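You operate a simulated robot arm through the tools that you are given. There is no shell and no other tool. Be economical: measure what you need, move in short steps, check, and stop when the job is done.

You run a simulated two-armed robot. Do the job below in one go: nothing can be reset, and whatever is moved stays where it is left.

Task
Wipe up the spill on the top of the grid bench with the blue rag and put it back.

The check looks at the end state, three seconds after you hand in, the way a careful person would. Anything else that was tipped, shoved, dropped, spilled or broken makes it a failure.

Robot
Two 7-joint arms with two-finger parallel grippers on one trunk, on a base that drives. Base frame: it is fixed to the floor where the robot stands at the start and does not move with it; the origin is under the middle of the robot, x ahead of it, y to its left, z up; the surface under the hand at the start is at about z = 0.84. Readings come in m, degrees, newtons and seconds.
The left shoulder is at the start at [0.02, 0.17, 1.178], the right one opposite. With the tool pointing down near the work surface each hand reaches from about 0.2 to 0.66 m from the robot's upright axis, wherever it stands, measured 20 degrees to its own side. Payload 3.8 kg a hand.
The tool frame of a hand sits at the grasp point between the pads (the TCP): z along the fingers, y along the line on which they close. The tips reach 0.03 m beyond it. Largest opening 0.11 m; finger width 0.02, thickness 0.01; the body of the gripper, 0.048 by 0.112 m, starts 0.055 m behind the TCP.
Orientation is that of the tool frame in the base frame, as a unit quaternion [x, y, z, w]. With the fingers straight down and closing along the base's y, the tool's x points along the base's -x, its y along +y and its z along -z.

Tools
- The arms move only by the tool step_arm. It takes "left_increments", "right_increments" or both (then of equal length, played together; a hand with none holds still); each is a list of rows, each a list of 7 numbers: the shift along the tool's x, y, z in units of 100 mm (1.0 is 100 mm), then the turn, a rotation vector about the tool's x, y, z in units of 180 degrees (1.0 is 180 degrees), then the opening in per cent of the stroke, from 0 (shut) to 100 (fully open). In form: [[dx, dy, dz, rx, ry, rz, hand], ...]. A call has 1 to 10 rows; each row is the pose to reach, as a shift and turn from the pose commanded when the call began, along the tool's axes at that moment. A call with a number of a shift or a turn outside -1 to 1 is refused whole. Rows are played at 5 a second. More than 0.05 m and 8.6 degrees between two rows, or a gripper value outside its range, and nothing of the call is played. A pose out of reach is approached as far as the arm can. The call stops where the force on the tool passes 40 N (or 10 N more than at its start, if that is more) or the arm is blocked; 0.2 s more then pass. Each finger travels about 0.072 m/s and halts on what it meets, pressing with about 29 N; the grip force reading is that of the motor and also rises with nothing between the fingers. The clock runs only during rows and for 0.2 s after the last one: add rows that repeat a pose to give the fingers time. It gives the time, the measured TCP pose, the force on the tool (base axes), the opening and the grip force at its end, in the units of the frame above (readings bear some noise), with the torque about the TCP (base axes, N m) and any sound that the robot's microphone picked up.
- Cameras (640 x 400 px; columns grow to the right, rows downward): "scene" is now at [0.1055, 0.0291, 1.3346]; the picture's right is [0.33, -0.94, 0.00], its down [-0.49, -0.17, -0.86] and it looks along [0.81, 0.29, -0.52] (base axes); focal length 284 px, centre (320, 200). "left" rides on the left gripper at [0.072, -0.017, -0.103] in its tool frame; the picture's right is [0.23, 0.97, 0.00], its down [-0.76, 0.18, -0.62] and it looks along [-0.61, 0.14, 0.78] (tool axes); focal length 222 px, centre (320, 200). "right" rides on the right gripper at [0.072, 0.017, -0.103] in its tool frame; the picture's right is [-0.23, 0.97, 0.00], its down [-0.76, -0.18, -0.62] and it looks along [-0.61, -0.14, 0.78] (tool axes); focal length 222 px, centre (320, 200). There is no depth. A picture from a camera that has moved, and an enlarged one, comes with that camera's place and axes in the base frame and with its lens.
- grab_frame(camera): a new picture of that camera. The clock stands still meanwhile.
- raise_lower(by): slides the trunk up (or, below 0, down) by that many m; the arms and the scene camera ride with it, the base frame stays. It gives what a move gives, with no picture.
- base_move(legs): drives the robot by 1 to 6 legs, each [ahead, turn to the left] in m and degrees, along the robot's own axes; the way and the turn of a leg run together, so that a leg with both is an arc; at most 1.5 m and 180 degrees a leg. The arms and the cameras ride along, it lands a little off, and it stops where it bumps. It gives what a move gives.
- head_to(pan, tilt): turns the head with the scene camera to pan (to the left, within 80 degrees either way) and tilt (down, from -29 to 69), counted from straight ahead of the robot. It gives what a move gives.
- zoom(camera, box): a new picture of the part [left, top, right, bottom] of that camera's present view, enlarged. The clock stands still meanwhile.
- sign_off(): hands the job in; it is judged then, once.

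Go step by step. Nothing tells you exact positions but the pictures and the camera data: compare them with the known pose of the tool, close in by small moves and look again before you grip or let go. The budget is 120 turns and 88 pictures, counting those below and the enlarged ones. Unless the task says otherwise, let go and move clear before handing in, and close with one line.

The tools are called after "Emit:" as a command line: name --argument value ..., lists and objects as JSON in quotes. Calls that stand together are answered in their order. step_arm: Moves the arms, as the interface text tells. Its arguments: {"type":"object","properties":{"left_increments":{"type":"array"},"right_increments":{"type":"array"}},"required":[]} The other tools are called the same way: raise_lower (by) slides the trunk up or down; base_move (legs) drives the base; head_to (pan, tilt) turns the head that bears the scene camera; grab_frame (camera) takes a picture; zoom (camera, box) takes an enlarged picture of a part of a camera's view; sign_off () hands the job in.

At the start:

```text
time_s: 0.0
left_tcp_pos: [0.4468, 0.3763, 1.0831]
left_tcp_rot: [0.0, 1.0, 0.0, 0.0]
left_ft_force: [0.4, 0.2, 0.0]
left_torque: [0.01, 0.01, 0.0]
left_finger_gap: 0.1099
left_gripper_force: 0.0
right_tcp_pos: [0.4844, -0.0482, 1.1111]
right_tcp_rot: [0.0, 1.0, 0.001, 0.0]
right_ft_force: [-0.4, 0.3, -0.3]
right_torque: [-0.01, 0.03, 0.0]
right_finger_gap: 0.1098
right_gripper_force: 0.0
trunk travel left (down, up): [-0.275, 0.295]
robot x, y, heading: [-0.0012, 0.0009, 0.1]
head pan, tilt: [19.6, 31.0]
```

scene: 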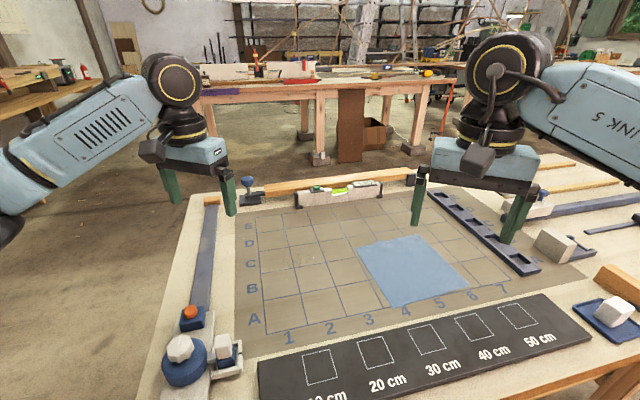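
right: 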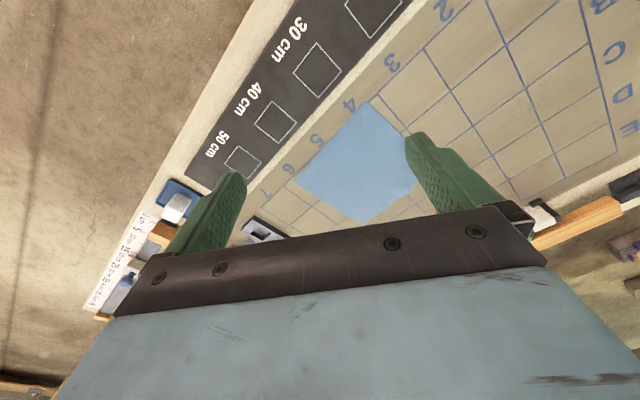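
left: 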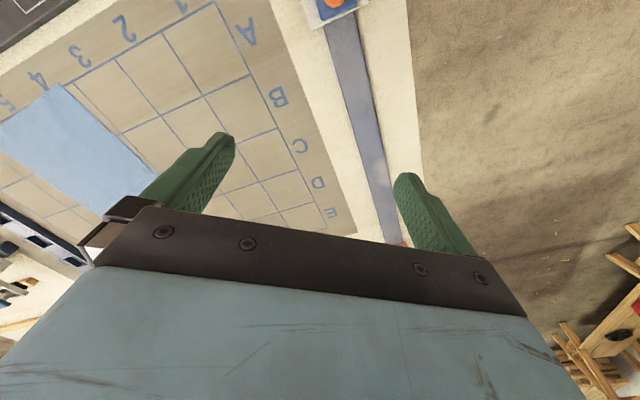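

I see a bench with a gridded mat and a light-blue square lying on it (likely the rag). I don't see the spill yet, so I'll look closer and around.

Emit:
zoom --camera "scene" --box '[220, 170, 540, 370]'

Emit:
head_to --pan -25 --tilt 40

Emit:
grab_frame --camera "scene"

```text
2.00 times, centred on (380, 270) of scene
camera zoom: at [0.1055, 0.0291, 1.3346], right [0.33, -0.94, 0.0], down [-0.49, -0.17, -0.86], along [0.81, 0.29, -0.52], focal length 568 px, centre (200, 60)
```

zoom: 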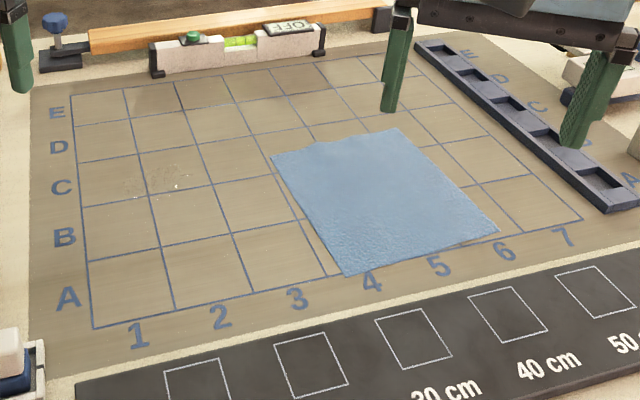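

```text
time_s: 1.1
left_tcp_pos: [0.4469, 0.377, 1.0839]
left_tcp_rot: [0.0, 1.0, 0.0, 0.0]
left_ft_force: [-0.1, -0.5, -0.2]
left_torque: [0.0, 0.01, -0.04]
left_finger_gap: 0.1099
left_gripper_force: 0.1
right_tcp_pos: [0.4844, -0.0468, 1.1097]
right_tcp_rot: [0.001, 1.0, 0.001, 0.0]
right_ft_force: [-0.5, -0.2, -0.7]
right_torque: [-0.04, 0.01, 0.03]
right_finger_gap: 0.11
right_gripper_force: 0.1
trunk travel left (down, up): [-0.275, 0.295]
robot x, y, heading: [0.0041, -0.0015, -0.0]
head pan, tilt: [-25.0, 40.0]
```

```text
83 pictures are left
camera scene: at [0.0978, -0.0369, 1.3208], right [-0.42, -0.91, 0.0], down [-0.58, 0.27, -0.77], along [0.69, -0.32, -0.64], focal length 284 px, centre (320, 200)
```

scene: 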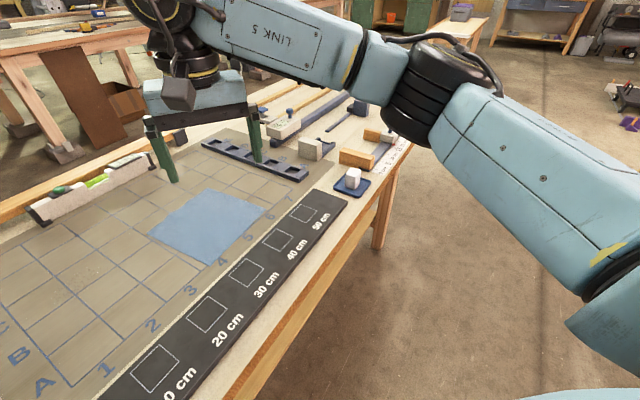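

The blue rag lies over columns 4–6, and there are faint white specks in cells C1–C2, which may be the spill. I'll look there closely.

Emit:
head_to --pan 24 --tilt 45

Emit:
grab_frame --camera "scene"

Emit:
zoom --camera "scene" --box '[240, 100, 400, 200]'

Emit:
zoom --camera "left" --box '[0, 0, 360, 225]'

```text
time_s: 2.3
left_tcp_pos: [0.4462, 0.3769, 1.083]
left_tcp_rot: [0.0, 1.0, 0.0, 0.001]
left_ft_force: [0.6, 0.2, -0.1]
left_torque: [-0.02, 0.01, 0.02]
left_finger_gap: 0.11
left_gripper_force: 0.1
right_tcp_pos: [0.4849, -0.0479, 1.1099]
right_tcp_rot: [0.0, 1.0, -0.001, 0.0]
right_ft_force: [-0.2, 0.0, 0.6]
right_torque: [0.0, 0.04, -0.02]
right_finger_gap: 0.11
right_gripper_force: 0.1
trunk travel left (down, up): [-0.275, 0.295]
robot x, y, heading: [0.001, -0.0014, 0.1]
head pan, tilt: [24.0, 45.0]
```

```text
82 pictures are left
camera scene: at [0.095, 0.032, 1.3136], right [0.41, -0.91, 0.0], down [-0.65, -0.29, -0.71], along [0.65, 0.29, -0.71], focal length 284 px, centre (320, 200)
```

scene: 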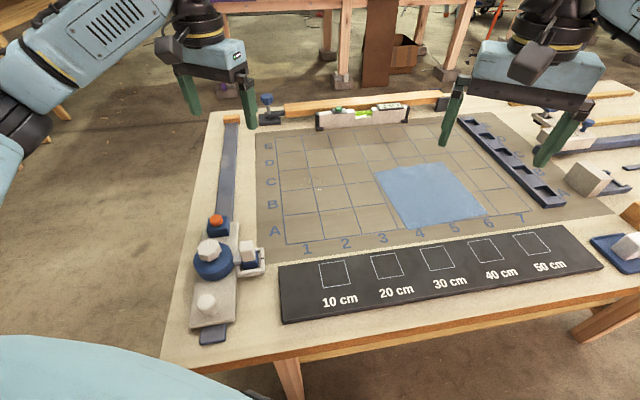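

```text
4.00 times, centred on (320, 150) of scene
camera zoom: at [0.095, 0.032, 1.3136], right [0.41, -0.91, 0.0], down [-0.65, -0.29, -0.71], along [0.65, 0.29, -0.71], focal length 1136 px, centre (320, 400)
```

zoom: 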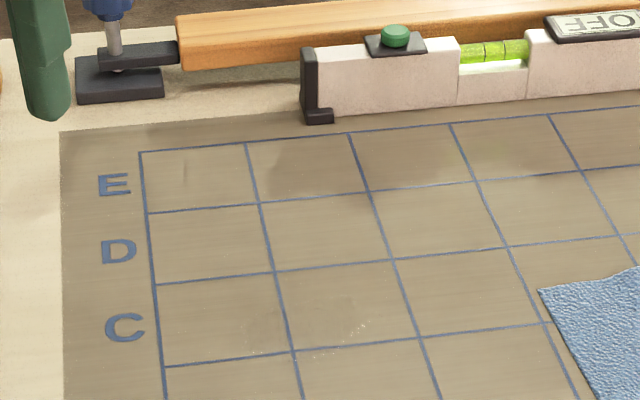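

```text
1.78 times, centred on (180, 112) of left
camera zoom: at [0.3732, 0.3589, 1.1865], right [-0.23, 0.97, 0.0], down [0.76, 0.18, 0.62], along [0.61, 0.14, -0.78], focal length 395 px, centre (569, 356)
```

zoom: 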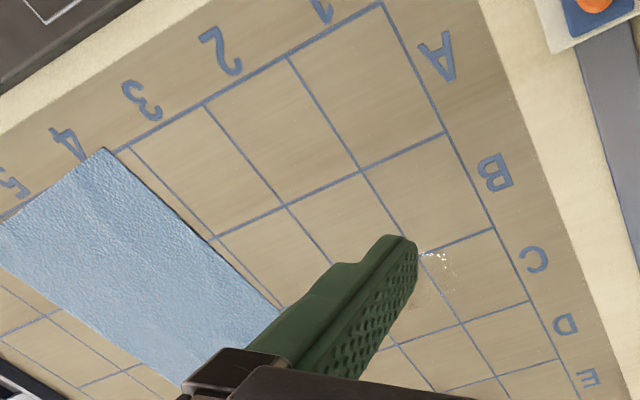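

Specks/glints lie around (0.59, 0.245), and the rag is a square of about 0.2 m centred near (0.66, 0.00). I'll bring the left wrist camera above the specks to see what the spill is.

Emit:
step_arm --left_increments '[[-0.3, -0.35, 0, 0, 0, 0, 100], [-0.6, -0.7, 0, 0, 0, 0, 100], [-0.95, -1.0, 0.2, 0, 0, 0, 100], [-1.0, -1.0, 0.4, 0, 0, 0, 100]]'

Emit:
zoom --camera "left" --box '[160, 0, 560, 250]'

Emit:
zoom --camera "right" --box '[240, 60, 480, 210]'

```text
refused: row 3 steps farther than a row can; nothing moved
```

```text
1.60 times, centred on (360, 125) of left
camera zoom: at [0.3732, 0.3589, 1.1865], right [-0.23, 0.97, 0.0], down [0.76, 0.18, 0.62], along [0.61, 0.14, -0.78], focal length 355 px, centre (256, 320)
```

zoom: 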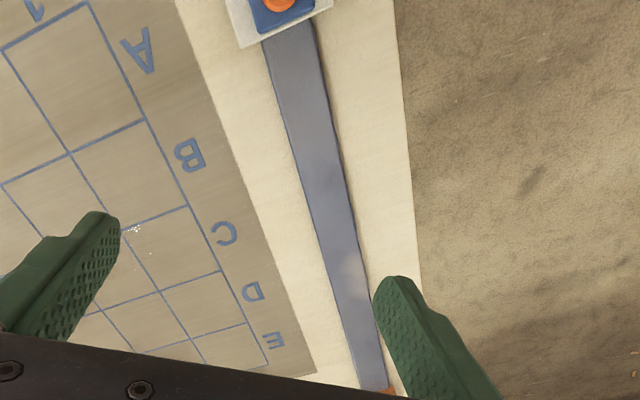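

```text
2.67 times, centred on (360, 135) of right
camera zoom: at [0.4127, -0.0299, 1.2134], right [0.23, 0.97, 0.0], down [0.76, -0.18, 0.62], along [0.61, -0.14, -0.78], focal length 592 px, centre (213, 373)
```

zoom: 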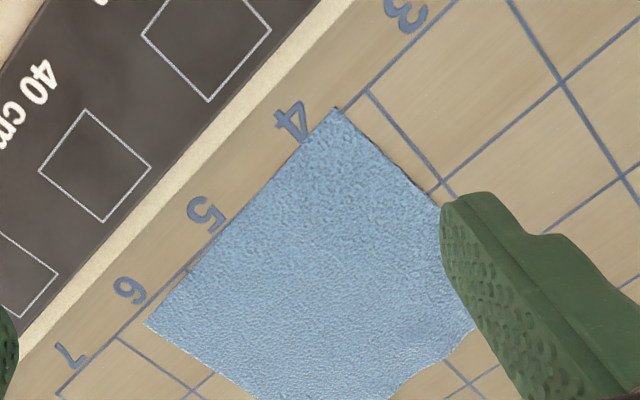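

Row 3 stepped too far; retrying with finer rows. The rag is a thin cloth.

Emit:
step_arm --left_increments '[[-0.25, -0.25, 0.1, 0, 0, 0, 100], [-0.5, -0.5, 0.2, 0, 0, 0, 100], [-0.75, -0.75, 0.3, 0, 0, 0, 100], [-1.0, -1.0, 0.4, 0, 0, 0, 100]]'

Emit:
grab_frame --camera "left"

```text
time_s: 3.3
left_tcp_pos: [0.5473, 0.2753, 1.0414]
left_tcp_rot: [0.0, 1.0, 0.001, 0.0]
left_ft_force: [-0.2, -0.2, 0.1]
left_torque: [0.0, 0.01, -0.01]
left_finger_gap: 0.11
left_gripper_force: 0.1
right_tcp_pos: [0.484, -0.049, 1.1104]
right_tcp_rot: [0.0, 1.0, 0.0, 0.0]
right_ft_force: [-0.4, -0.6, 0.0]
right_torque: [0.02, 0.0, -0.01]
right_finger_gap: 0.1102
right_gripper_force: 0.1
trunk travel left (down, up): [-0.275, 0.295]
robot x, y, heading: [-0.005, 0.0017, -0.1]
head pan, tilt: [24.0, 45.0]
```

```text
77 pictures are left
camera left: at [0.4738, 0.2582, 1.1451], right [-0.23, 0.97, 0.0], down [0.76, 0.18, 0.62], along [0.61, 0.14, -0.78], focal length 222 px, centre (320, 200)
```

left: 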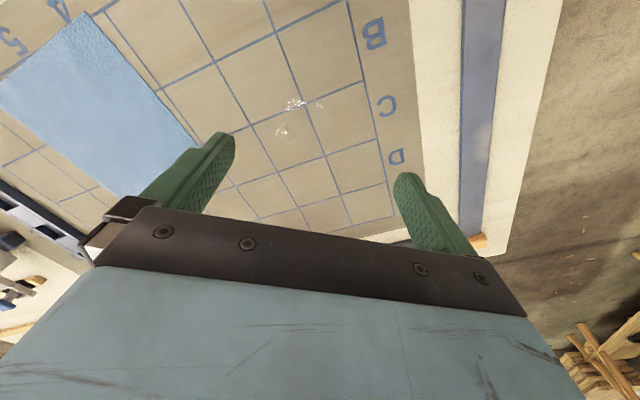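

Emit:
zoom --camera "left" --box '[220, 60, 380, 160]'

```text
4.00 times, centred on (300, 110) of left
camera zoom: at [0.4738, 0.2582, 1.1451], right [-0.23, 0.97, 0.0], down [0.76, 0.18, 0.62], along [0.61, 0.14, -0.78], focal length 888 px, centre (400, 560)
```

zoom: 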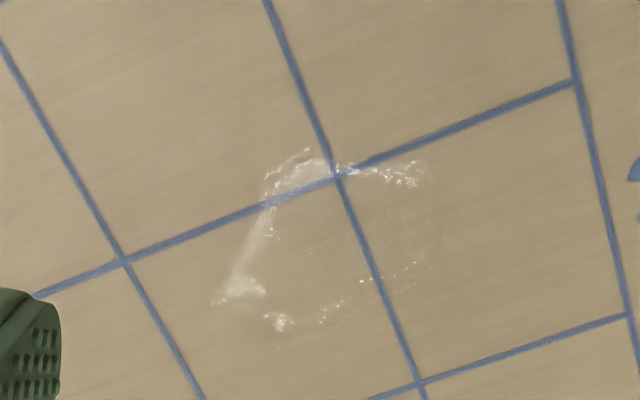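

The spill is a clear puddle about 8 cm wide at (0.584, 0.256). The rag's centre is at the edge of reach, so I'll move the right arm aside and look down to see how much room the base has ahead.

Emit:
step_arm --right_increments '[[0.2, -0.25, 0, 0, 0, 0, 100], [0.4, -0.5, 0, 0, 0, 0, 100], [0.6, -0.75, 0, 0, 0, 0, 100], [0.8, -1.0, 0, 0, 0, 0, 100]]'

Emit:
step_arm --right_increments '[[0.1, -0.3, 0, 0, 0, 0, 100], [0.2, -0.6, 0, 0, 0, 0, 100], [0.3, -1.0, 0, 0, 0, 0, 100]]'

Emit:
head_to --pan 0 --tilt 62

Emit:
grab_frame --camera "scene"

```text
time_s: 4.3
left_tcp_pos: [0.5455, 0.2759, 1.0427]
left_tcp_rot: [0.0, 1.0, 0.0, 0.001]
left_ft_force: [0.6, -0.4, -0.7]
left_torque: [-0.04, -0.01, -0.01]
left_finger_gap: 0.1102
left_gripper_force: 0.1
right_tcp_pos: [0.4036, -0.1475, 1.1083]
right_tcp_rot: [0.0, 1.0, 0.0, -0.001]
right_ft_force: [0.0, -0.3, -1.0]
right_torque: [0.0, 0.04, 0.02]
right_finger_gap: 0.11
right_gripper_force: 0.1
trunk travel left (down, up): [-0.275, 0.295]
robot x, y, heading: [-0.0026, 0.0006, -0.4]
head pan, tilt: [24.0, 45.0]
```

```text
time_s: 5.1
left_tcp_pos: [0.5458, 0.2757, 1.0425]
left_tcp_rot: [0.0, 1.0, 0.0, 0.0]
left_ft_force: [0.5, -0.1, 0.2]
left_torque: [0.05, 0.03, -0.02]
left_finger_gap: 0.11
left_gripper_force: 0.1
right_tcp_pos: [0.3732, -0.25, 1.1117]
right_tcp_rot: [0.0, 1.0, 0.0, 0.0]
right_ft_force: [-0.4, -0.4, 0.7]
right_torque: [0.03, -0.04, 0.0]
right_finger_gap: 0.11
right_gripper_force: 0.0
trunk travel left (down, up): [-0.275, 0.295]
robot x, y, heading: [-0.0039, -0.0, -0.0]
head pan, tilt: [24.0, 45.0]
```

```text
time_s: 6.0
left_tcp_pos: [0.5463, 0.2771, 1.0418]
left_tcp_rot: [0.0, 1.0, -0.001, 0.0]
left_ft_force: [-0.9, 0.4, -0.1]
left_torque: [0.0, -0.04, -0.04]
left_finger_gap: 0.1102
left_gripper_force: 0.1
right_tcp_pos: [0.3755, -0.2474, 1.1123]
right_tcp_rot: [0.0, 1.0, 0.001, 0.0]
right_ft_force: [-0.8, -0.4, 0.0]
right_torque: [0.0, 0.01, 0.03]
right_finger_gap: 0.11
right_gripper_force: 0.1
trunk travel left (down, up): [-0.275, 0.295]
robot x, y, heading: [0.001, 0.0014, -0.0]
head pan, tilt: [0.0, 62.0]
```

```text
75 pictures are left
camera scene: at [0.085, -0.0009, 1.2918], right [0.0, -1.0, 0.0], down [-0.88, 0.0, -0.47], along [0.47, 0.0, -0.88], focal length 284 px, centre (320, 200)
```

scene: 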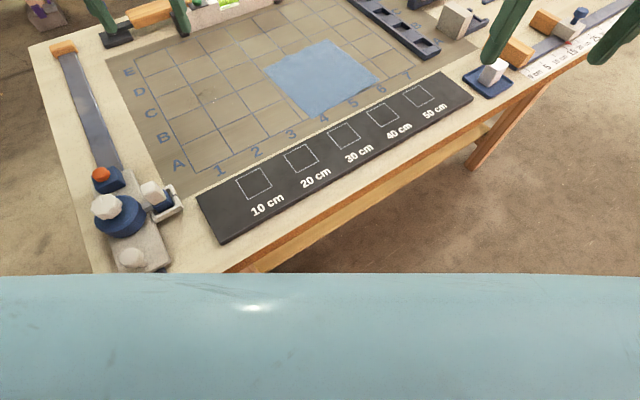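

The bench's near corner is close to the body, so I won't drive. I'll work with the left hand on the nearer part of the rag at about (0.60, 0.02), moving above it first.

Emit:
step_arm --left_increments '[[-0.1, -0.33, 0, 0, 0, 0, 60], [-0.2, -0.66, 0, 0, 0, 0, 60], [-0.3, -1.0, 0, 0, 0, 0, 60]]'

Emit:
step_arm --left_increments '[[-0.05, -0.4, 0.2, 0, 0, 0, 40], [-0.1, -0.8, 0.4, 0, 0, 0, 40], [-0.15, -1.0, 0.8, 0, 0, 0, 40], [-0.15, -1.0, 1.0, 0, 0, 0, 40]]'

Emit:
step_arm --left_increments '[[0, -0.4, 0.0, 0, 0, 0, 40], [0, -0.5, 0.2, 0, 0, 0, 40]]'

Emit:
head_to --pan 0 --tilt 45

Emit:
grab_frame --camera "scene"

Emit:
grab_frame --camera "left"

```text
time_s: 6.8
left_tcp_pos: [0.5761, 0.1767, 1.0405]
left_tcp_rot: [0.0, 1.0, 0.001, 0.0]
left_ft_force: [0.1, 0.4, -0.4]
left_torque: [0.02, -0.02, 0.0]
left_finger_gap: 0.0662
left_gripper_force: 0.1
right_tcp_pos: [0.375, -0.2488, 1.1114]
right_tcp_rot: [0.0, 1.0, 0.0, -0.001]
right_ft_force: [-0.1, -0.5, 0.6]
right_torque: [-0.01, 0.02, 0.03]
right_finger_gap: 0.1098
right_gripper_force: 0.1
trunk travel left (down, up): [-0.275, 0.295]
robot x, y, heading: [0.0029, -0.0042, 0.1]
head pan, tilt: [0.0, 62.0]
```

```text
time_s: 7.8
left_tcp_pos: [0.5898, 0.0764, 0.9406]
left_tcp_rot: [0.0, 1.0, 0.0, 0.0]
left_ft_force: [-0.4, 0.3, -1.3]
left_torque: [0.0, 0.01, 0.02]
left_finger_gap: 0.044
left_gripper_force: 0.2
right_tcp_pos: [0.3744, -0.2478, 1.1118]
right_tcp_rot: [0.0, 1.0, -0.001, 0.0]
right_ft_force: [0.3, 0.4, -0.4]
right_torque: [-0.01, -0.04, 0.02]
right_finger_gap: 0.1099
right_gripper_force: 0.0
trunk travel left (down, up): [-0.275, 0.295]
robot x, y, heading: [0.0018, -0.001, -0.0]
head pan, tilt: [0.0, 62.0]
```

```text
time_s: 8.4
left_tcp_pos: [0.5902, 0.0245, 0.9237]
left_tcp_rot: [0.0, 1.0, -0.001, -0.001]
left_ft_force: [0.2, -0.2, 0.1]
left_torque: [-0.02, -0.04, -0.01]
left_finger_gap: 0.044
left_gripper_force: 0.1
right_tcp_pos: [0.374, -0.2479, 1.1115]
right_tcp_rot: [0.001, 1.0, -0.001, 0.001]
right_ft_force: [-0.4, 0.4, 0.4]
right_torque: [0.01, 0.0, 0.03]
right_finger_gap: 0.1099
right_gripper_force: 0.1
trunk travel left (down, up): [-0.275, 0.295]
robot x, y, heading: [-0.0002, 0.0013, -0.2]
head pan, tilt: [0.0, 62.0]
```

```text
time_s: 9.2
left_tcp_pos: [0.5904, 0.0238, 0.9238]
left_tcp_rot: [-0.001, 1.0, 0.0, -0.001]
left_ft_force: [0.1, 0.2, 0.0]
left_torque: [0.02, 0.01, 0.02]
left_finger_gap: 0.0439
left_gripper_force: 0.1
right_tcp_pos: [0.375, -0.2469, 1.1124]
right_tcp_rot: [0.0, 1.0, 0.0, -0.001]
right_ft_force: [-0.6, -1.6, 0.2]
right_torque: [0.02, 0.03, 0.0]
right_finger_gap: 0.11
right_gripper_force: 0.0
trunk travel left (down, up): [-0.275, 0.295]
robot x, y, heading: [-0.0016, 0.0006, 0.0]
head pan, tilt: [0.0, 45.0]
```

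```text
74 pictures are left
camera scene: at [0.102, -0.001, 1.3135], right [0.0, -1.0, 0.0], down [-0.71, 0.0, -0.71], along [0.71, 0.0, -0.71], focal length 284 px, centre (320, 200)
```

scene: 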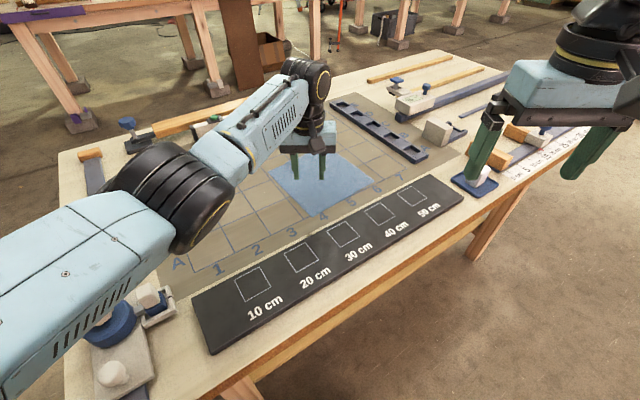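

```text
73 pictures are left
camera left: at [0.517, 0.0068, 1.027], right [-0.23, 0.97, 0.0], down [0.76, 0.18, 0.62], along [0.61, 0.14, -0.78], focal length 222 px, centre (320, 200)
```

left: 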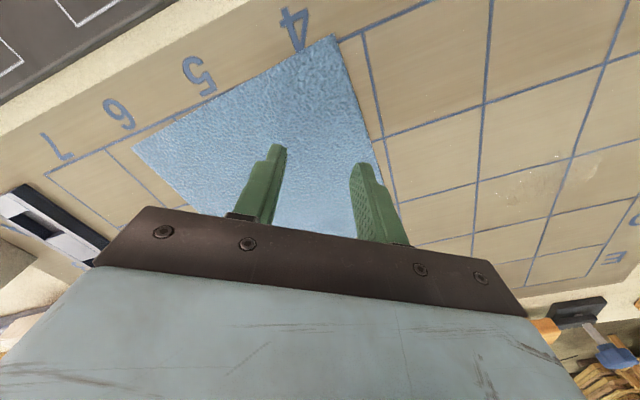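

The fingers hang above the rag, the left one close to its left edge. I'll shift about 2.5 cm inward and descend, watching the force.

Emit:
step_arm --left_increments '[[-0.05, -0.25, 0.1, 0, 0, 0, 40], [-0.05, -0.25, 0.3, 0, 0, 0, 40], [-0.05, -0.25, 0.42, 0, 0, 0, 40], [-0.05, -0.25, 0.45, 0, 0, 0, 40], [-0.05, -0.25, 0.48, 0, 0, 0, 40]]'

Emit:
grab_frame --camera "left"

```text
time_s: 10.4
left_tcp_pos: [0.5867, 0.0039, 0.8802]
left_tcp_rot: [0.0, 1.0, 0.0, 0.0]
left_ft_force: [0.2, -0.3, 0.7]
left_torque: [0.0, 0.03, -0.01]
left_finger_gap: 0.0438
left_gripper_force: 0.0
left hand out of reach, approached as far as the arm can: row 1, 2, 3, 4, 5
right_tcp_pos: [0.3747, -0.2478, 1.1113]
right_tcp_rot: [0.0, 1.0, -0.001, -0.001]
right_ft_force: [0.2, -0.5, -0.7]
right_torque: [-0.01, -0.02, 0.01]
right_finger_gap: 0.1099
right_gripper_force: 0.0
trunk travel left (down, up): [-0.275, 0.295]
robot x, y, heading: [-0.0009, 0.0032, 0.1]
head pan, tilt: [0.0, 45.0]
```

```text
72 pictures are left
camera left: at [0.5136, -0.0135, 0.9836], right [-0.23, 0.97, 0.0], down [0.76, 0.18, 0.62], along [0.61, 0.14, -0.78], focal length 222 px, centre (320, 200)
```

left: 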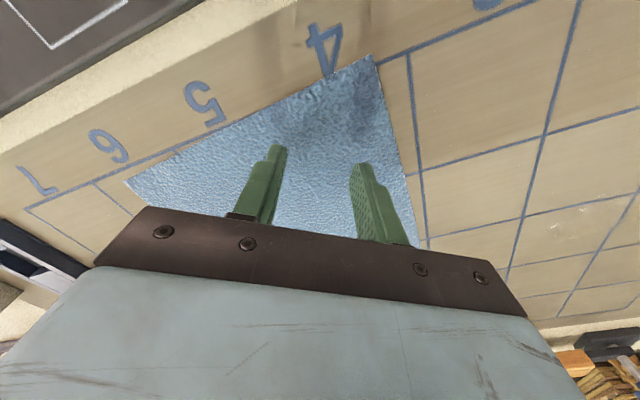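

Reach ends about here, at (0.587, 0.004), which is well inside the rag. I'll continue down in small steps to touch.

Emit:
step_arm --left_increments '[[0.03, 0, 0.04, 0, 0, 0, 40], [0.03, 0, 0.08, 0, 0, 0, 40], [0.03, 0, 0.1, 0, 0, 0, 40], [0.03, 0, 0.12, 0, 0, 0, 40]]'

```text
time_s: 11.4
left_tcp_pos: [0.5832, 0.0048, 0.8702]
left_tcp_rot: [0.0, 1.0, -0.001, 0.003]
left_ft_force: [-1.6, 0.8, 17.7]
left_torque: [0.16, 0.13, 0.02]
left_finger_gap: 0.044
left_gripper_force: 0.0
right_tcp_pos: [0.3728, -0.2472, 1.1135]
right_tcp_rot: [0.0, 1.0, 0.0, 0.001]
right_ft_force: [-0.6, 0.0, -0.3]
right_torque: [0.0, 0.05, -0.01]
right_finger_gap: 0.1099
right_gripper_force: 0.1
trunk travel left (down, up): [-0.275, 0.295]
robot x, y, heading: [-0.0006, -0.0003, 0.4]
head pan, tilt: [0.0, 45.0]
```

Contact at z ≈ 0.870 with 18 N. I'll try a short press-and-drag of 4 cm to the left to see whether the cloth follows.

Emit:
step_arm --left_increments '[[0, 0.1, 0, 0, 0, 0, 40], [0, 0.2, 0, 0, 0, 0, 40], [0, 0.3, 0, 0, 0, 0, 40], [0, 0.4, 0, 0, 0, 0, 40]]'

Emit:
grab_frame --camera "left"

Emit:
zoom --camera "scene" --box '[200, 80, 440, 230]'

```text
time_s: 12.4
left_tcp_pos: [0.583, 0.0449, 0.871]
left_tcp_rot: [0.001, 1.0, -0.001, 0.005]
left_ft_force: [0.5, -6.3, 27.6]
left_torque: [-0.04, 0.13, 0.04]
left_finger_gap: 0.0428
left_gripper_force: 0.1
right_tcp_pos: [0.3723, -0.2485, 1.1112]
right_tcp_rot: [0.0, 1.0, -0.001, 0.001]
right_ft_force: [-0.4, -0.1, 0.3]
right_torque: [0.0, -0.02, -0.02]
right_finger_gap: 0.11
right_gripper_force: 0.1
trunk travel left (down, up): [-0.275, 0.295]
robot x, y, heading: [-0.0019, -0.0003, 0.1]
head pan, tilt: [0.0, 45.0]
```

```text
71 pictures are left
camera left: at [0.5095, 0.0279, 0.9738], right [-0.23, 0.97, 0.0], down [0.76, 0.18, 0.63], along [0.61, 0.14, -0.78], focal length 222 px, centre (320, 200)
```

left: 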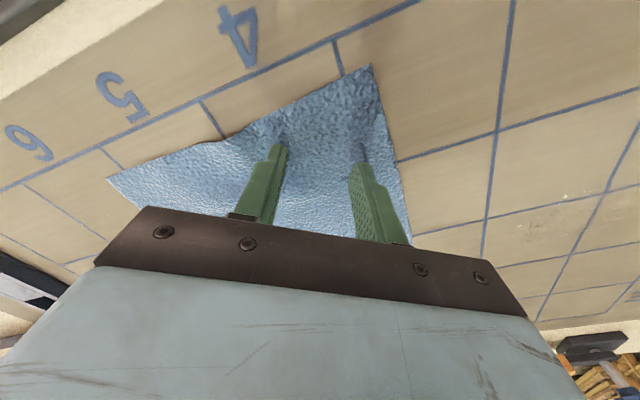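

```text
2.67 times, centred on (320, 155) of scene
camera zoom: at [0.0997, -0.0018, 1.3139], right [0.0, -1.0, 0.0], down [-0.71, 0.0, -0.71], along [0.71, 0.0, -0.71], focal length 757 px, centre (320, 320)
```

zoom: 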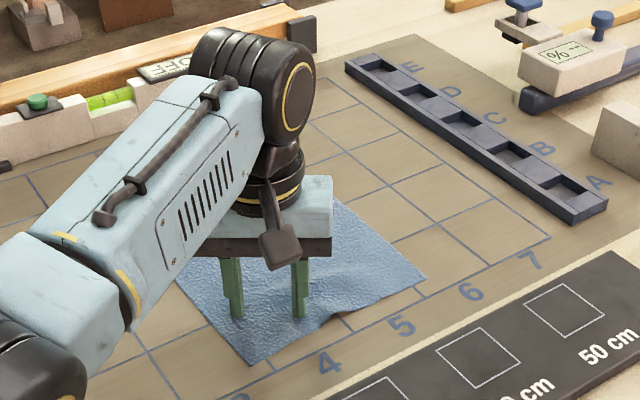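

The cloth follows the fingertips well. I'll continue dragging left toward the spill in steps.

Emit:
step_arm --left_increments '[[0, 0.13, -0.01, 0, 0, 0, 40], [0, 0.26, -0.01, 0, 0, 0, 40], [0, 0.4, -0.01, 0, 0, 0, 40], [0, 0.55, -0.01, 0, 0, 0, 40], [0, 0.7, -0.01, 0, 0, 0, 40], [0, 0.85, -0.01, 0, 0, 0, 40], [0, 1.0, -0.01, 0, 0, 0, 40]]'

Emit:
grab_frame --camera "left"

Emit:
grab_frame --camera "scene"

```text
time_s: 14.0
left_tcp_pos: [0.5826, 0.1472, 0.8718]
left_tcp_rot: [0.0, 1.0, 0.0, 0.001]
left_ft_force: [0.1, -4.3, 21.6]
left_torque: [-0.34, 0.04, 0.01]
left_finger_gap: 0.0443
left_gripper_force: 0.6
right_tcp_pos: [0.3727, -0.249, 1.1122]
right_tcp_rot: [0.0, 1.0, -0.001, 0.001]
right_ft_force: [-0.1, 0.2, 0.4]
right_torque: [0.0, 0.03, 0.04]
right_finger_gap: 0.1102
right_gripper_force: 0.0
trunk travel left (down, up): [-0.275, 0.295]
robot x, y, heading: [0.0016, -0.0006, 0.1]
head pan, tilt: [0.0, 45.0]
```

```text
69 pictures are left
camera left: at [0.5091, 0.1288, 0.974], right [-0.23, 0.97, 0.0], down [0.76, 0.18, 0.63], along [0.61, 0.14, -0.78], focal length 222 px, centre (320, 200)
```

left: 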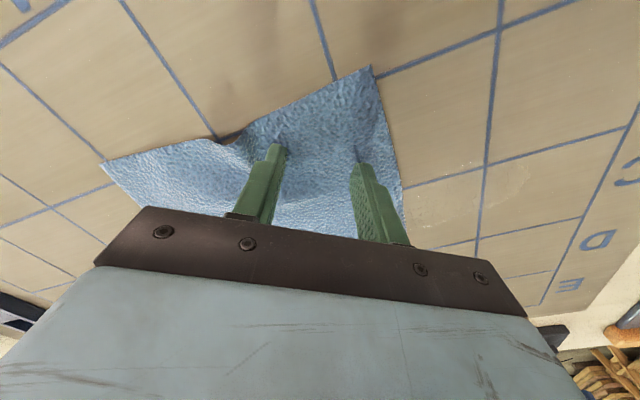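

```text
68 pictures are left
camera scene: at [0.1002, -0.0018, 1.3138], right [0.0, -1.0, 0.0], down [-0.71, 0.0, -0.71], along [0.71, 0.0, -0.71], focal length 284 px, centre (320, 200)
```

scene: 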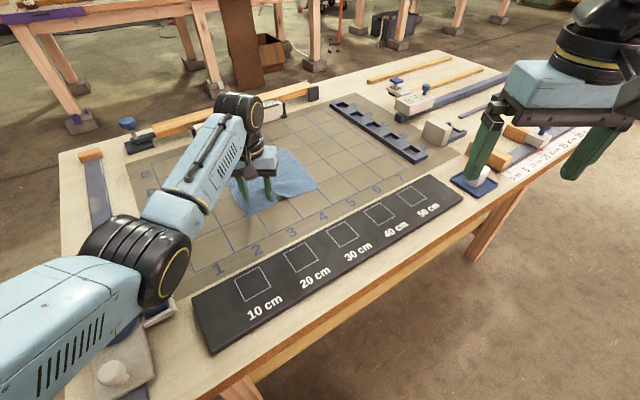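

The rag slides along nicely and its left edge is just reaching the spill. Continuing across the spill.

Emit:
step_arm --left_increments '[[0, 0.13, 0, 0, 0, 0, 40], [0, 0.26, 0, 0, 0, 0, 40], [0, 0.4, 0, 0, 0, 0, 40], [0, 0.55, 0, 0, 0, 0, 40], [0, 0.7, 0, 0, 0, 0, 40], [0, 0.85, 0, 0, 0, 0, 40], [0, 1.0, 0, 0, 0, 0, 40]]'

Emit:
grab_frame --camera "left"

Emit:
grab_frame --camera "scene"

```text
time_s: 15.6
left_tcp_pos: [0.5821, 0.245, 0.8708]
left_tcp_rot: [0.001, 1.0, 0.001, 0.002]
left_ft_force: [-0.4, -4.8, 23.4]
left_torque: [-0.46, 0.04, 0.0]
left_finger_gap: 0.0447
left_gripper_force: 0.6
right_tcp_pos: [0.3724, -0.2496, 1.1115]
right_tcp_rot: [0.0, 1.0, -0.001, 0.001]
right_ft_force: [-0.4, -0.2, 0.5]
right_torque: [-0.01, -0.01, 0.04]
right_finger_gap: 0.1099
right_gripper_force: 0.0
trunk travel left (down, up): [-0.275, 0.295]
robot x, y, heading: [0.0006, -0.001, -0.2]
head pan, tilt: [0.0, 45.0]
```

```text
67 pictures are left
camera left: at [0.5082, 0.2276, 0.974], right [-0.23, 0.97, 0.0], down [0.76, 0.18, 0.63], along [0.61, 0.14, -0.78], focal length 222 px, centre (320, 200)
```

left: 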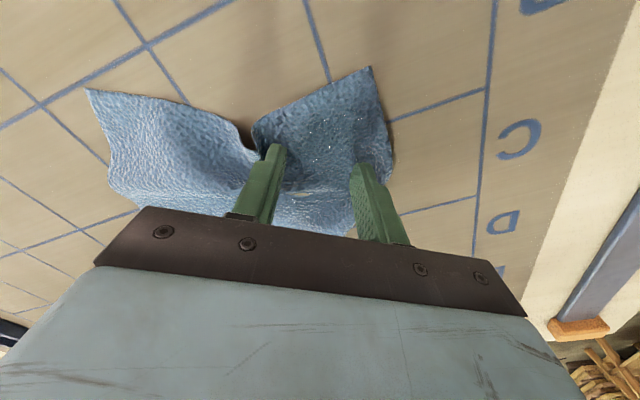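

```text
66 pictures are left
camera scene: at [0.1001, -0.0023, 1.3138], right [0.0, -1.0, 0.0], down [-0.71, 0.0, -0.71], along [0.71, 0.0, -0.71], focal length 284 px, centre (320, 200)
```

scene: 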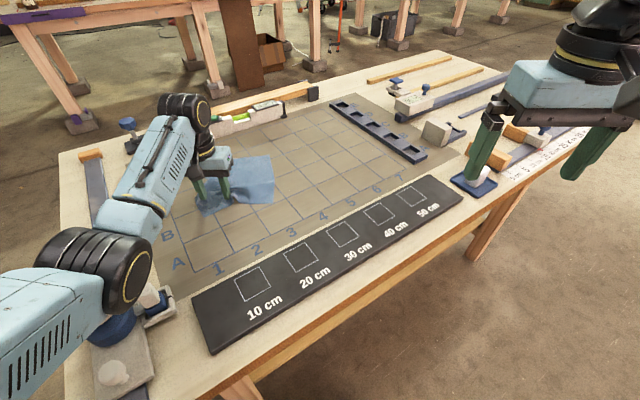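

The rag is over the spill and seems to be taking it up. Now a small zig-zag scrub across the whole puddle area.

Emit:
step_arm --left_increments '[[0, 0.15, 0, 0, 0, 0, 40], [0, 0.3, 0, 0, 0, 0, 40], [0, 0.45, 0, 0, 0, 0, 40], [-0.12, 0.45, 0, 0, 0, 0, 40], [-0.25, 0.45, 0, 0, 0, 0, 40], [-0.25, 0.3, 0, 0, 0, 0, 40], [-0.25, 0.15, 0, 0, 0, 0, 40], [-0.25, 0.0, 0, 0, 0, 0, 40], [-0.25, -0.15, 0, 0, 0, 0, 40], [-0.25, -0.3, 0, 0, 0, 0, 40]]'

Emit:
grab_frame --camera "left"

```text
time_s: 17.8
left_tcp_pos: [0.6064, 0.216, 0.8704]
left_tcp_rot: [0.001, 1.0, 0.001, 0.002]
left_ft_force: [0.8, 8.5, 22.1]
left_torque: [0.05, 0.05, 0.01]
left_finger_gap: 0.0426
left_gripper_force: 0.1
right_tcp_pos: [0.3738, -0.2469, 1.1123]
right_tcp_rot: [-0.001, 1.0, 0.0, 0.001]
right_ft_force: [0.0, 0.6, -0.5]
right_torque: [0.01, 0.0, 0.0]
right_finger_gap: 0.11
right_gripper_force: 0.0
trunk travel left (down, up): [-0.275, 0.295]
robot x, y, heading: [0.0011, -0.0035, 0.0]
head pan, tilt: [0.0, 45.0]
```

```text
65 pictures are left
camera left: at [0.5327, 0.1983, 0.974], right [-0.23, 0.97, 0.0], down [0.76, 0.18, 0.63], along [0.61, 0.14, -0.78], focal length 222 px, centre (320, 200)
```

left: 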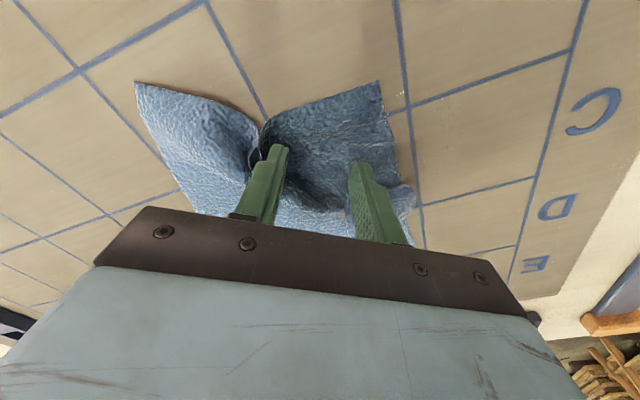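

The exposed right side looks almost dry. Next I'll cover the nearer side and sweep again.

Emit:
step_arm --left_increments '[[0.15, 0, 0, 0, 0, 0, 40], [0.3, 0, 0, 0, 0, 0, 40], [0.42, 0.1, 0, 0, 0, 0, 40], [0.42, 0.25, 0, 0, 0, 0, 40], [0.42, 0.4, 0, 0, 0, 0, 40], [0.42, 0.55, 0, 0, 0, 0, 40], [0.42, 0.7, 0, 0, 0, 0, 40], [0.3, 0.8, 0, 0, 0, 0, 40], [0.15, 0.8, 0, 0, 0, 0, 40], [0, 0.8, 0, 0, 0, 0, 40]]'

Emit:
step_arm --left_increments '[[0.05, -0.15, 0, 0, 0, 0, 40], [0.1, -0.3, 0, 0, 0, 0, 40], [0.1, -0.45, 0, 0, 0, 0, 40], [0.1, -0.6, 0, 0, 0, 0, 40], [0.1, -0.75, 0, 0, 0, 0, 40], [0.1, -0.9, 0, 0, 0, 0, 40], [0.1, -1.0, 0, 0, 0, 0, 40]]'

Emit:
grab_frame --camera "left"

Emit:
zoom --camera "left" --box '[360, 40, 600, 190]'

```text
time_s: 20.0
left_tcp_pos: [0.6077, 0.2951, 0.8694]
left_tcp_rot: [-0.001, 1.0, 0.001, 0.002]
left_ft_force: [-7.7, 2.5, 20.6]
left_torque: [-0.37, 0.27, -0.19]
left_finger_gap: 0.0431
left_gripper_force: 0.0
right_tcp_pos: [0.3715, -0.2484, 1.1114]
right_tcp_rot: [0.0, 1.0, 0.0, 0.001]
right_ft_force: [0.3, 0.2, -0.5]
right_torque: [0.02, -0.02, -0.01]
right_finger_gap: 0.1096
right_gripper_force: 0.1
trunk travel left (down, up): [-0.275, 0.295]
robot x, y, heading: [0.0006, -0.0004, -0.0]
head pan, tilt: [0.0, 45.0]
```

```text
time_s: 21.6
left_tcp_pos: [0.5969, 0.1957, 0.87]
left_tcp_rot: [0.0, 1.0, 0.0, 0.002]
left_ft_force: [0.5, 11.4, 27.1]
left_torque: [0.22, 0.12, -0.04]
left_finger_gap: 0.0429
left_gripper_force: 0.0
right_tcp_pos: [0.373, -0.2467, 1.1135]
right_tcp_rot: [0.001, 1.0, 0.0, 0.001]
right_ft_force: [0.3, -0.3, -0.2]
right_torque: [-0.02, 0.01, 0.04]
right_finger_gap: 0.1099
right_gripper_force: 0.1
trunk travel left (down, up): [-0.275, 0.295]
robot x, y, heading: [0.0021, -0.0019, -0.0]
head pan, tilt: [0.0, 45.0]
```

```text
64 pictures are left
camera left: at [0.5235, 0.1783, 0.9739], right [-0.23, 0.97, 0.0], down [0.76, 0.18, 0.63], along [0.61, 0.14, -0.78], focal length 222 px, centre (320, 200)
```

left: 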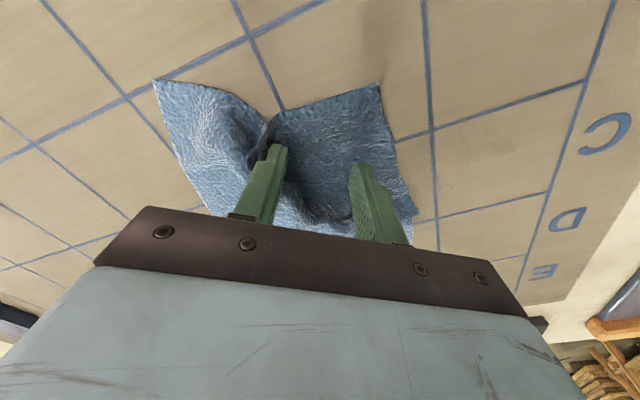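

```text
2.67 times, centred on (480, 115) of left
camera zoom: at [0.5235, 0.1783, 0.9739], right [-0.23, 0.97, 0.0], down [0.76, 0.18, 0.63], along [0.61, 0.14, -0.78], focal length 592 px, centre (-107, 427)
```

zoom: 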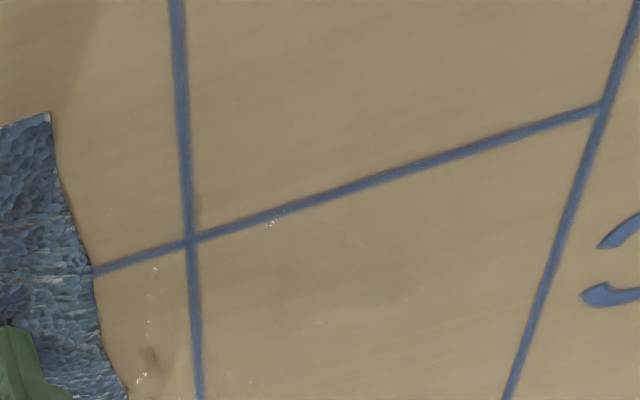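

A few specks remain by the C1/C2 line and close to the rag's edge. I'll slide the rag another 8 cm away to see all the residue.

Emit:
step_arm --left_increments '[[0, -0.15, 0, 0, 0, 0, 40], [0, -0.3, 0, 0, 0, 0, 40], [0, -0.45, 0, 0, 0, 0, 40], [0, -0.6, 0, 0, 0, 0, 40], [0, -0.75, 0, 0, 0, 0, 40]]'

Emit:
zoom --camera "left" --box '[340, 40, 640, 228]'

```text
time_s: 22.8
left_tcp_pos: [0.5971, 0.1187, 0.8705]
left_tcp_rot: [0.001, 1.0, -0.002, 0.002]
left_ft_force: [1.1, 6.6, 23.6]
left_torque: [0.54, 0.07, -0.03]
left_finger_gap: 0.0445
left_gripper_force: 0.6
right_tcp_pos: [0.3717, -0.2482, 1.1124]
right_tcp_rot: [-0.001, 1.0, 0.0, 0.001]
right_ft_force: [-0.5, -0.8, 0.0]
right_torque: [-0.02, 0.0, 0.0]
right_finger_gap: 0.1097
right_gripper_force: 0.1
trunk travel left (down, up): [-0.275, 0.295]
robot x, y, heading: [-0.0022, -0.001, -0.0]
head pan, tilt: [0.0, 45.0]
```

```text
2.13 times, centred on (490, 134) of left
camera zoom: at [0.5237, 0.1016, 0.974], right [-0.23, 0.97, 0.0], down [0.76, 0.18, 0.63], along [0.61, 0.14, -0.78], focal length 473 px, centre (-42, 340)
```

zoom: 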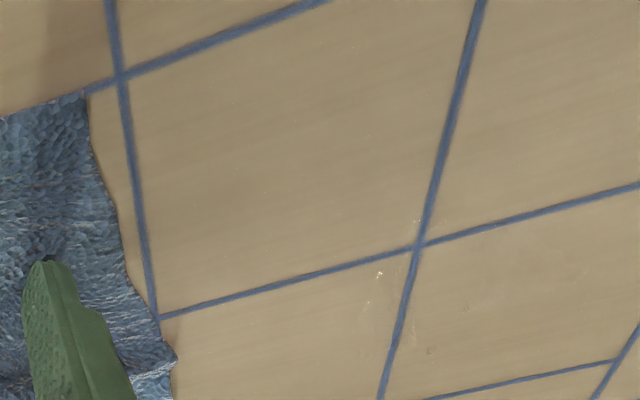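

Residue remains around (0.57–0.60, 0.25–0.30). I'll go back over that with denser scrubbing.

Emit:
step_arm --left_increments '[[0, 0.2, 0, 0, 0, 0, 40], [0, 0.4, 0, 0, 0, 0, 40], [0.1, 0.6, 0, 0, 0, 0, 40], [0.2, 0.8, 0, 0, 0, 0, 40], [0.3, 1.0, 0, 0, 0, 0, 40]]'

Emit:
step_arm --left_increments '[[0, 0.2, 0, 0, 0, 0, 40], [0, 0.4, 0, 0, 0, 0, 40], [0, 0.6, 0, 0, 0, 0, 40], [0, 0.8, 0, 0, 0, 0, 40], [0, 1.0, 0, 0, 0, 0, 40], [-0.2, 1.0, 0, 0, 0, 0, 40], [-0.2, 0.8, 0, 0, 0, 0, 40], [-0.2, 0.6, 0, 0, 0, 0, 40], [-0.2, 0.4, 0, 0, 0, 0, 40], [-0.2, 0.2, 0, 0, 0, 0, 40]]'

Emit:
step_arm --left_increments '[[-0.2, 0.0, 0, 0, 0, 0, 40], [-0.2, 0.2, 0, 0, 0, 0, 40], [-0.2, 0.4, 0, 0, 0, 0, 40], [-0.2, 0.6, 0, 0, 0, 0, 40], [-0.2, 0.8, 0, 0, 0, 0, 40], [0, 0.8, 0, 0, 0, 0, 40], [0.2, 0.7, 0, 0, 0, 0, 40], [0, 0.6, 0, 0, 0, 0, 40], [-0.2, 0.5, 0, 0, 0, 0, 40], [0, 0.4, 0, 0, 0, 0, 40]]'

Emit:
grab_frame --camera "left"

Emit:
grab_frame --camera "scene"

```text
time_s: 24.0
left_tcp_pos: [0.5692, 0.2199, 0.8706]
left_tcp_rot: [0.0, 1.0, 0.0, 0.001]
left_ft_force: [4.2, -6.8, 19.2]
left_torque: [-0.34, -0.09, 0.04]
left_finger_gap: 0.0438
left_gripper_force: 0.1
right_tcp_pos: [0.3728, -0.249, 1.1114]
right_tcp_rot: [0.0, 1.0, 0.001, 0.0]
right_ft_force: [0.5, 0.1, 0.1]
right_torque: [-0.03, 0.02, 0.01]
right_finger_gap: 0.11
right_gripper_force: 0.1
trunk travel left (down, up): [-0.275, 0.295]
robot x, y, heading: [-0.0011, -0.0012, -0.0]
head pan, tilt: [0.0, 45.0]
```

```text
time_s: 26.2
left_tcp_pos: [0.5869, 0.2409, 0.8711]
left_tcp_rot: [0.0, 1.0, 0.0, 0.002]
left_ft_force: [0.7, 7.7, 22.1]
left_torque: [0.23, 0.06, -0.01]
left_finger_gap: 0.0429
left_gripper_force: 0.1
right_tcp_pos: [0.3727, -0.2475, 1.1112]
right_tcp_rot: [0.0, 1.0, 0.0, 0.001]
right_ft_force: [-0.4, -0.8, 1.2]
right_torque: [0.01, -0.01, -0.02]
right_finger_gap: 0.1101
right_gripper_force: 0.1
trunk travel left (down, up): [-0.275, 0.295]
robot x, y, heading: [-0.0006, 0.0033, 0.2]
head pan, tilt: [0.0, 45.0]
```

```text
time_s: 28.4
left_tcp_pos: [0.5887, 0.2833, 0.8707]
left_tcp_rot: [0.0, 1.0, 0.001, 0.003]
left_ft_force: [6.2, 2.8, 17.4]
left_torque: [-0.01, -0.08, 0.04]
left_finger_gap: 0.0431
left_gripper_force: 0.0
right_tcp_pos: [0.3727, -0.2482, 1.1117]
right_tcp_rot: [0.0, 1.0, 0.0, 0.001]
right_ft_force: [-0.6, 0.6, 0.8]
right_torque: [0.01, -0.02, -0.01]
right_finger_gap: 0.11
right_gripper_force: 0.2
trunk travel left (down, up): [-0.275, 0.295]
robot x, y, heading: [0.0015, 0.0023, 0.2]
head pan, tilt: [0.0, 45.0]
```

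```text
61 pictures are left
camera left: at [0.5154, 0.2642, 0.9738], right [-0.23, 0.97, 0.0], down [0.76, 0.18, 0.63], along [0.61, 0.14, -0.78], focal length 222 px, centre (320, 200)
```

left: 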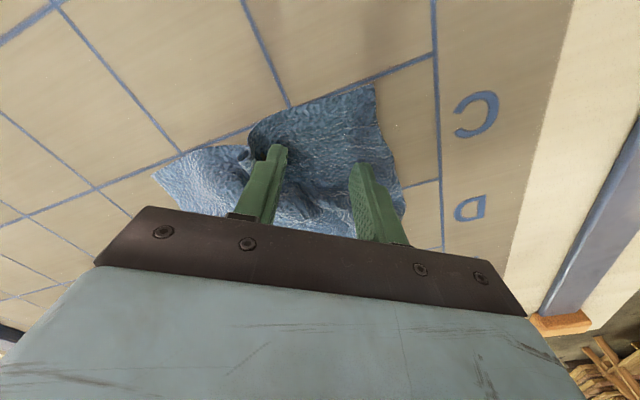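

```text
60 pictures are left
camera scene: at [0.1007, -0.0016, 1.3137], right [0.0, -1.0, 0.0], down [-0.71, 0.0, -0.71], along [0.71, 0.0, -0.71], focal length 284 px, centre (320, 200)
```

scene: 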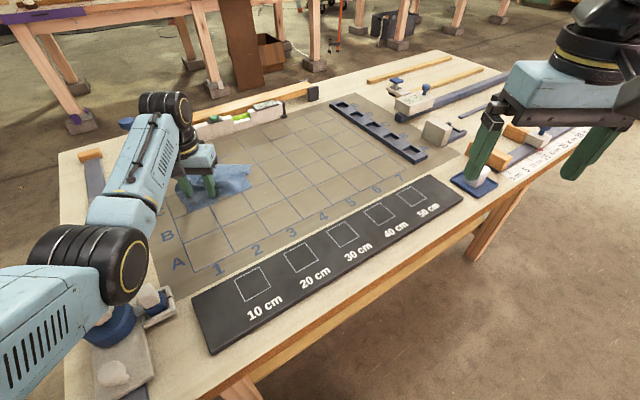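

I'll drag the rag back toward its place and check the spot.

Emit:
step_arm --left_increments '[[0, -0.2, 0, 0, 0, 0, 40], [0, -0.4, 0, 0, 0, 0, 40], [0, -0.6, 0, 0, 0, 0, 40], [0, -0.8, 0, 0, 0, 0, 40], [0, -1.0, 0, 0, 0, 0, 40]]'

Emit:
step_arm --left_increments '[[0, -0.2, 0, 0, 0, 0, 40], [0, -0.4, 0, 0, 0, 0, 40], [0, -0.6, 0, 0, 0, 0, 40]]'

Emit:
zoom --camera "left" --box '[340, 40, 640, 228]'

Emit:
grab_frame --camera "left"

```text
time_s: 29.6
left_tcp_pos: [0.5883, 0.1817, 0.8716]
left_tcp_rot: [0.0, 1.0, 0.0, 0.002]
left_ft_force: [-0.3, 9.9, 25.4]
left_torque: [0.17, 0.1, -0.1]
left_finger_gap: 0.0429
left_gripper_force: 0.1
right_tcp_pos: [0.3728, -0.2475, 1.1126]
right_tcp_rot: [0.0, 1.0, 0.0, 0.001]
right_ft_force: [0.9, -0.7, -0.2]
right_torque: [0.03, 0.0, -0.03]
right_finger_gap: 0.1101
right_gripper_force: 0.1
trunk travel left (down, up): [-0.275, 0.295]
robot x, y, heading: [0.0023, -0.0031, 0.1]
head pan, tilt: [0.0, 45.0]
```

```text
time_s: 30.4
left_tcp_pos: [0.5872, 0.1199, 0.8708]
left_tcp_rot: [0.0, 1.0, 0.0, 0.001]
left_ft_force: [0.5, 8.3, 23.3]
left_torque: [0.22, 0.09, -0.06]
left_finger_gap: 0.0432
left_gripper_force: 0.0
right_tcp_pos: [0.3715, -0.248, 1.1123]
right_tcp_rot: [0.0, 1.0, 0.0, 0.001]
right_ft_force: [0.1, -1.5, 0.3]
right_torque: [-0.04, 0.04, -0.03]
right_finger_gap: 0.11
right_gripper_force: 0.1
trunk travel left (down, up): [-0.275, 0.295]
robot x, y, heading: [0.0002, 0.0009, -0.1]
head pan, tilt: [0.0, 45.0]
```

```text
2.13 times, centred on (490, 134) of left
camera zoom: at [0.5135, 0.1026, 0.974], right [-0.23, 0.97, 0.0], down [0.76, 0.18, 0.63], along [0.61, 0.14, -0.78], focal length 473 px, centre (-42, 340)
```

zoom: 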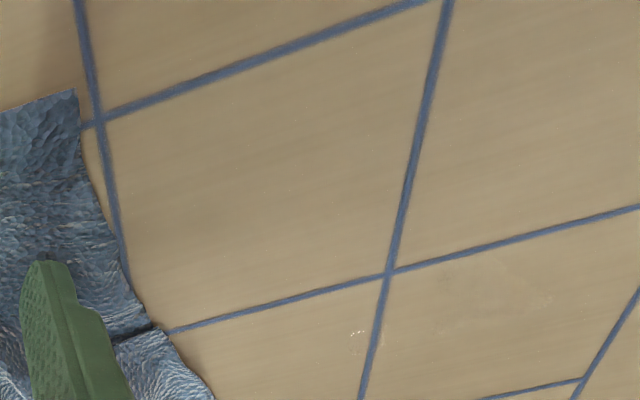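

```text
58 pictures are left
camera left: at [0.5135, 0.1026, 0.974], right [-0.23, 0.97, 0.0], down [0.76, 0.18, 0.63], along [0.61, 0.14, -0.78], focal length 222 px, centre (320, 200)
```

left: 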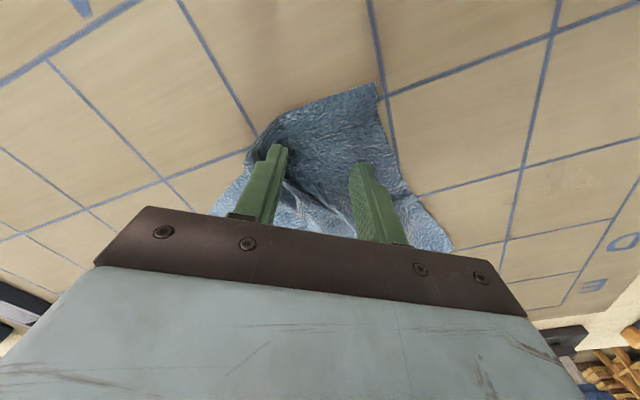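

Only a few specks remain near (0.58, 0.265). I'll lift the hand and take a higher view of both the cloth and the spot.

Emit:
step_arm --left_increments '[[0, 0, -0.3, 0, 0, 0, 40], [0.1, 0.2, -0.6, 0, 0, 0, 40], [0.2, 0.6, -0.8, 0, 0, 0, 40], [0.3, 1.0, -1.0, 0, 0, 0, 40]]'

Emit:
grab_frame --camera "left"

Emit:
zoom --camera "left" --box '[240, 40, 480, 190]'

```text
time_s: 31.4
left_tcp_pos: [0.5581, 0.2221, 0.9673]
left_tcp_rot: [0.0, 1.0, 0.0, -0.001]
left_ft_force: [0.1, 0.0, 0.4]
left_torque: [-0.03, 0.01, 0.0]
left_finger_gap: 0.0437
left_gripper_force: 0.0
right_tcp_pos: [0.3749, -0.2472, 1.1124]
right_tcp_rot: [0.0, 1.0, -0.001, 0.0]
right_ft_force: [-0.2, 0.2, 0.1]
right_torque: [-0.02, -0.02, -0.02]
right_finger_gap: 0.11
right_gripper_force: 0.0
trunk travel left (down, up): [-0.275, 0.295]
robot x, y, heading: [0.0003, -0.0025, 0.1]
head pan, tilt: [0.0, 45.0]
```

```text
57 pictures are left
camera left: at [0.4847, 0.204, 1.07], right [-0.23, 0.97, 0.0], down [0.76, 0.18, 0.62], along [0.61, 0.14, -0.78], focal length 222 px, centre (320, 200)
```

left: 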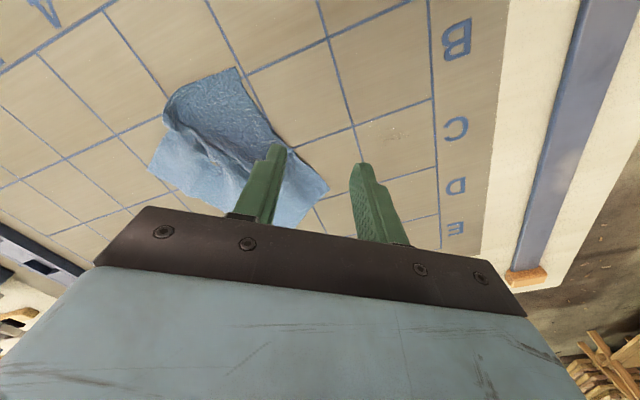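

```text
2.67 times, centred on (360, 115) of left
camera zoom: at [0.4847, 0.204, 1.07], right [-0.23, 0.97, 0.0], down [0.76, 0.18, 0.62], along [0.61, 0.14, -0.78], focal length 592 px, centre (213, 427)
```

zoom: 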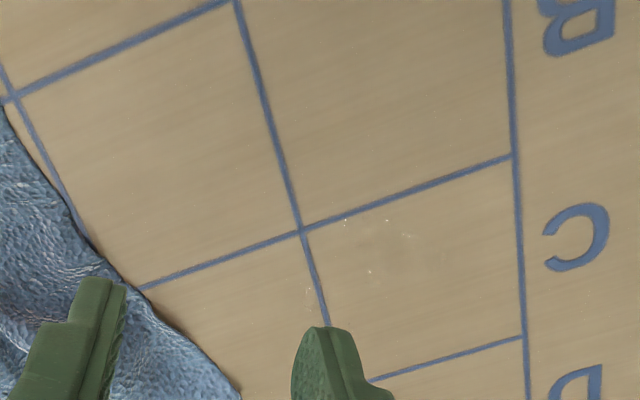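

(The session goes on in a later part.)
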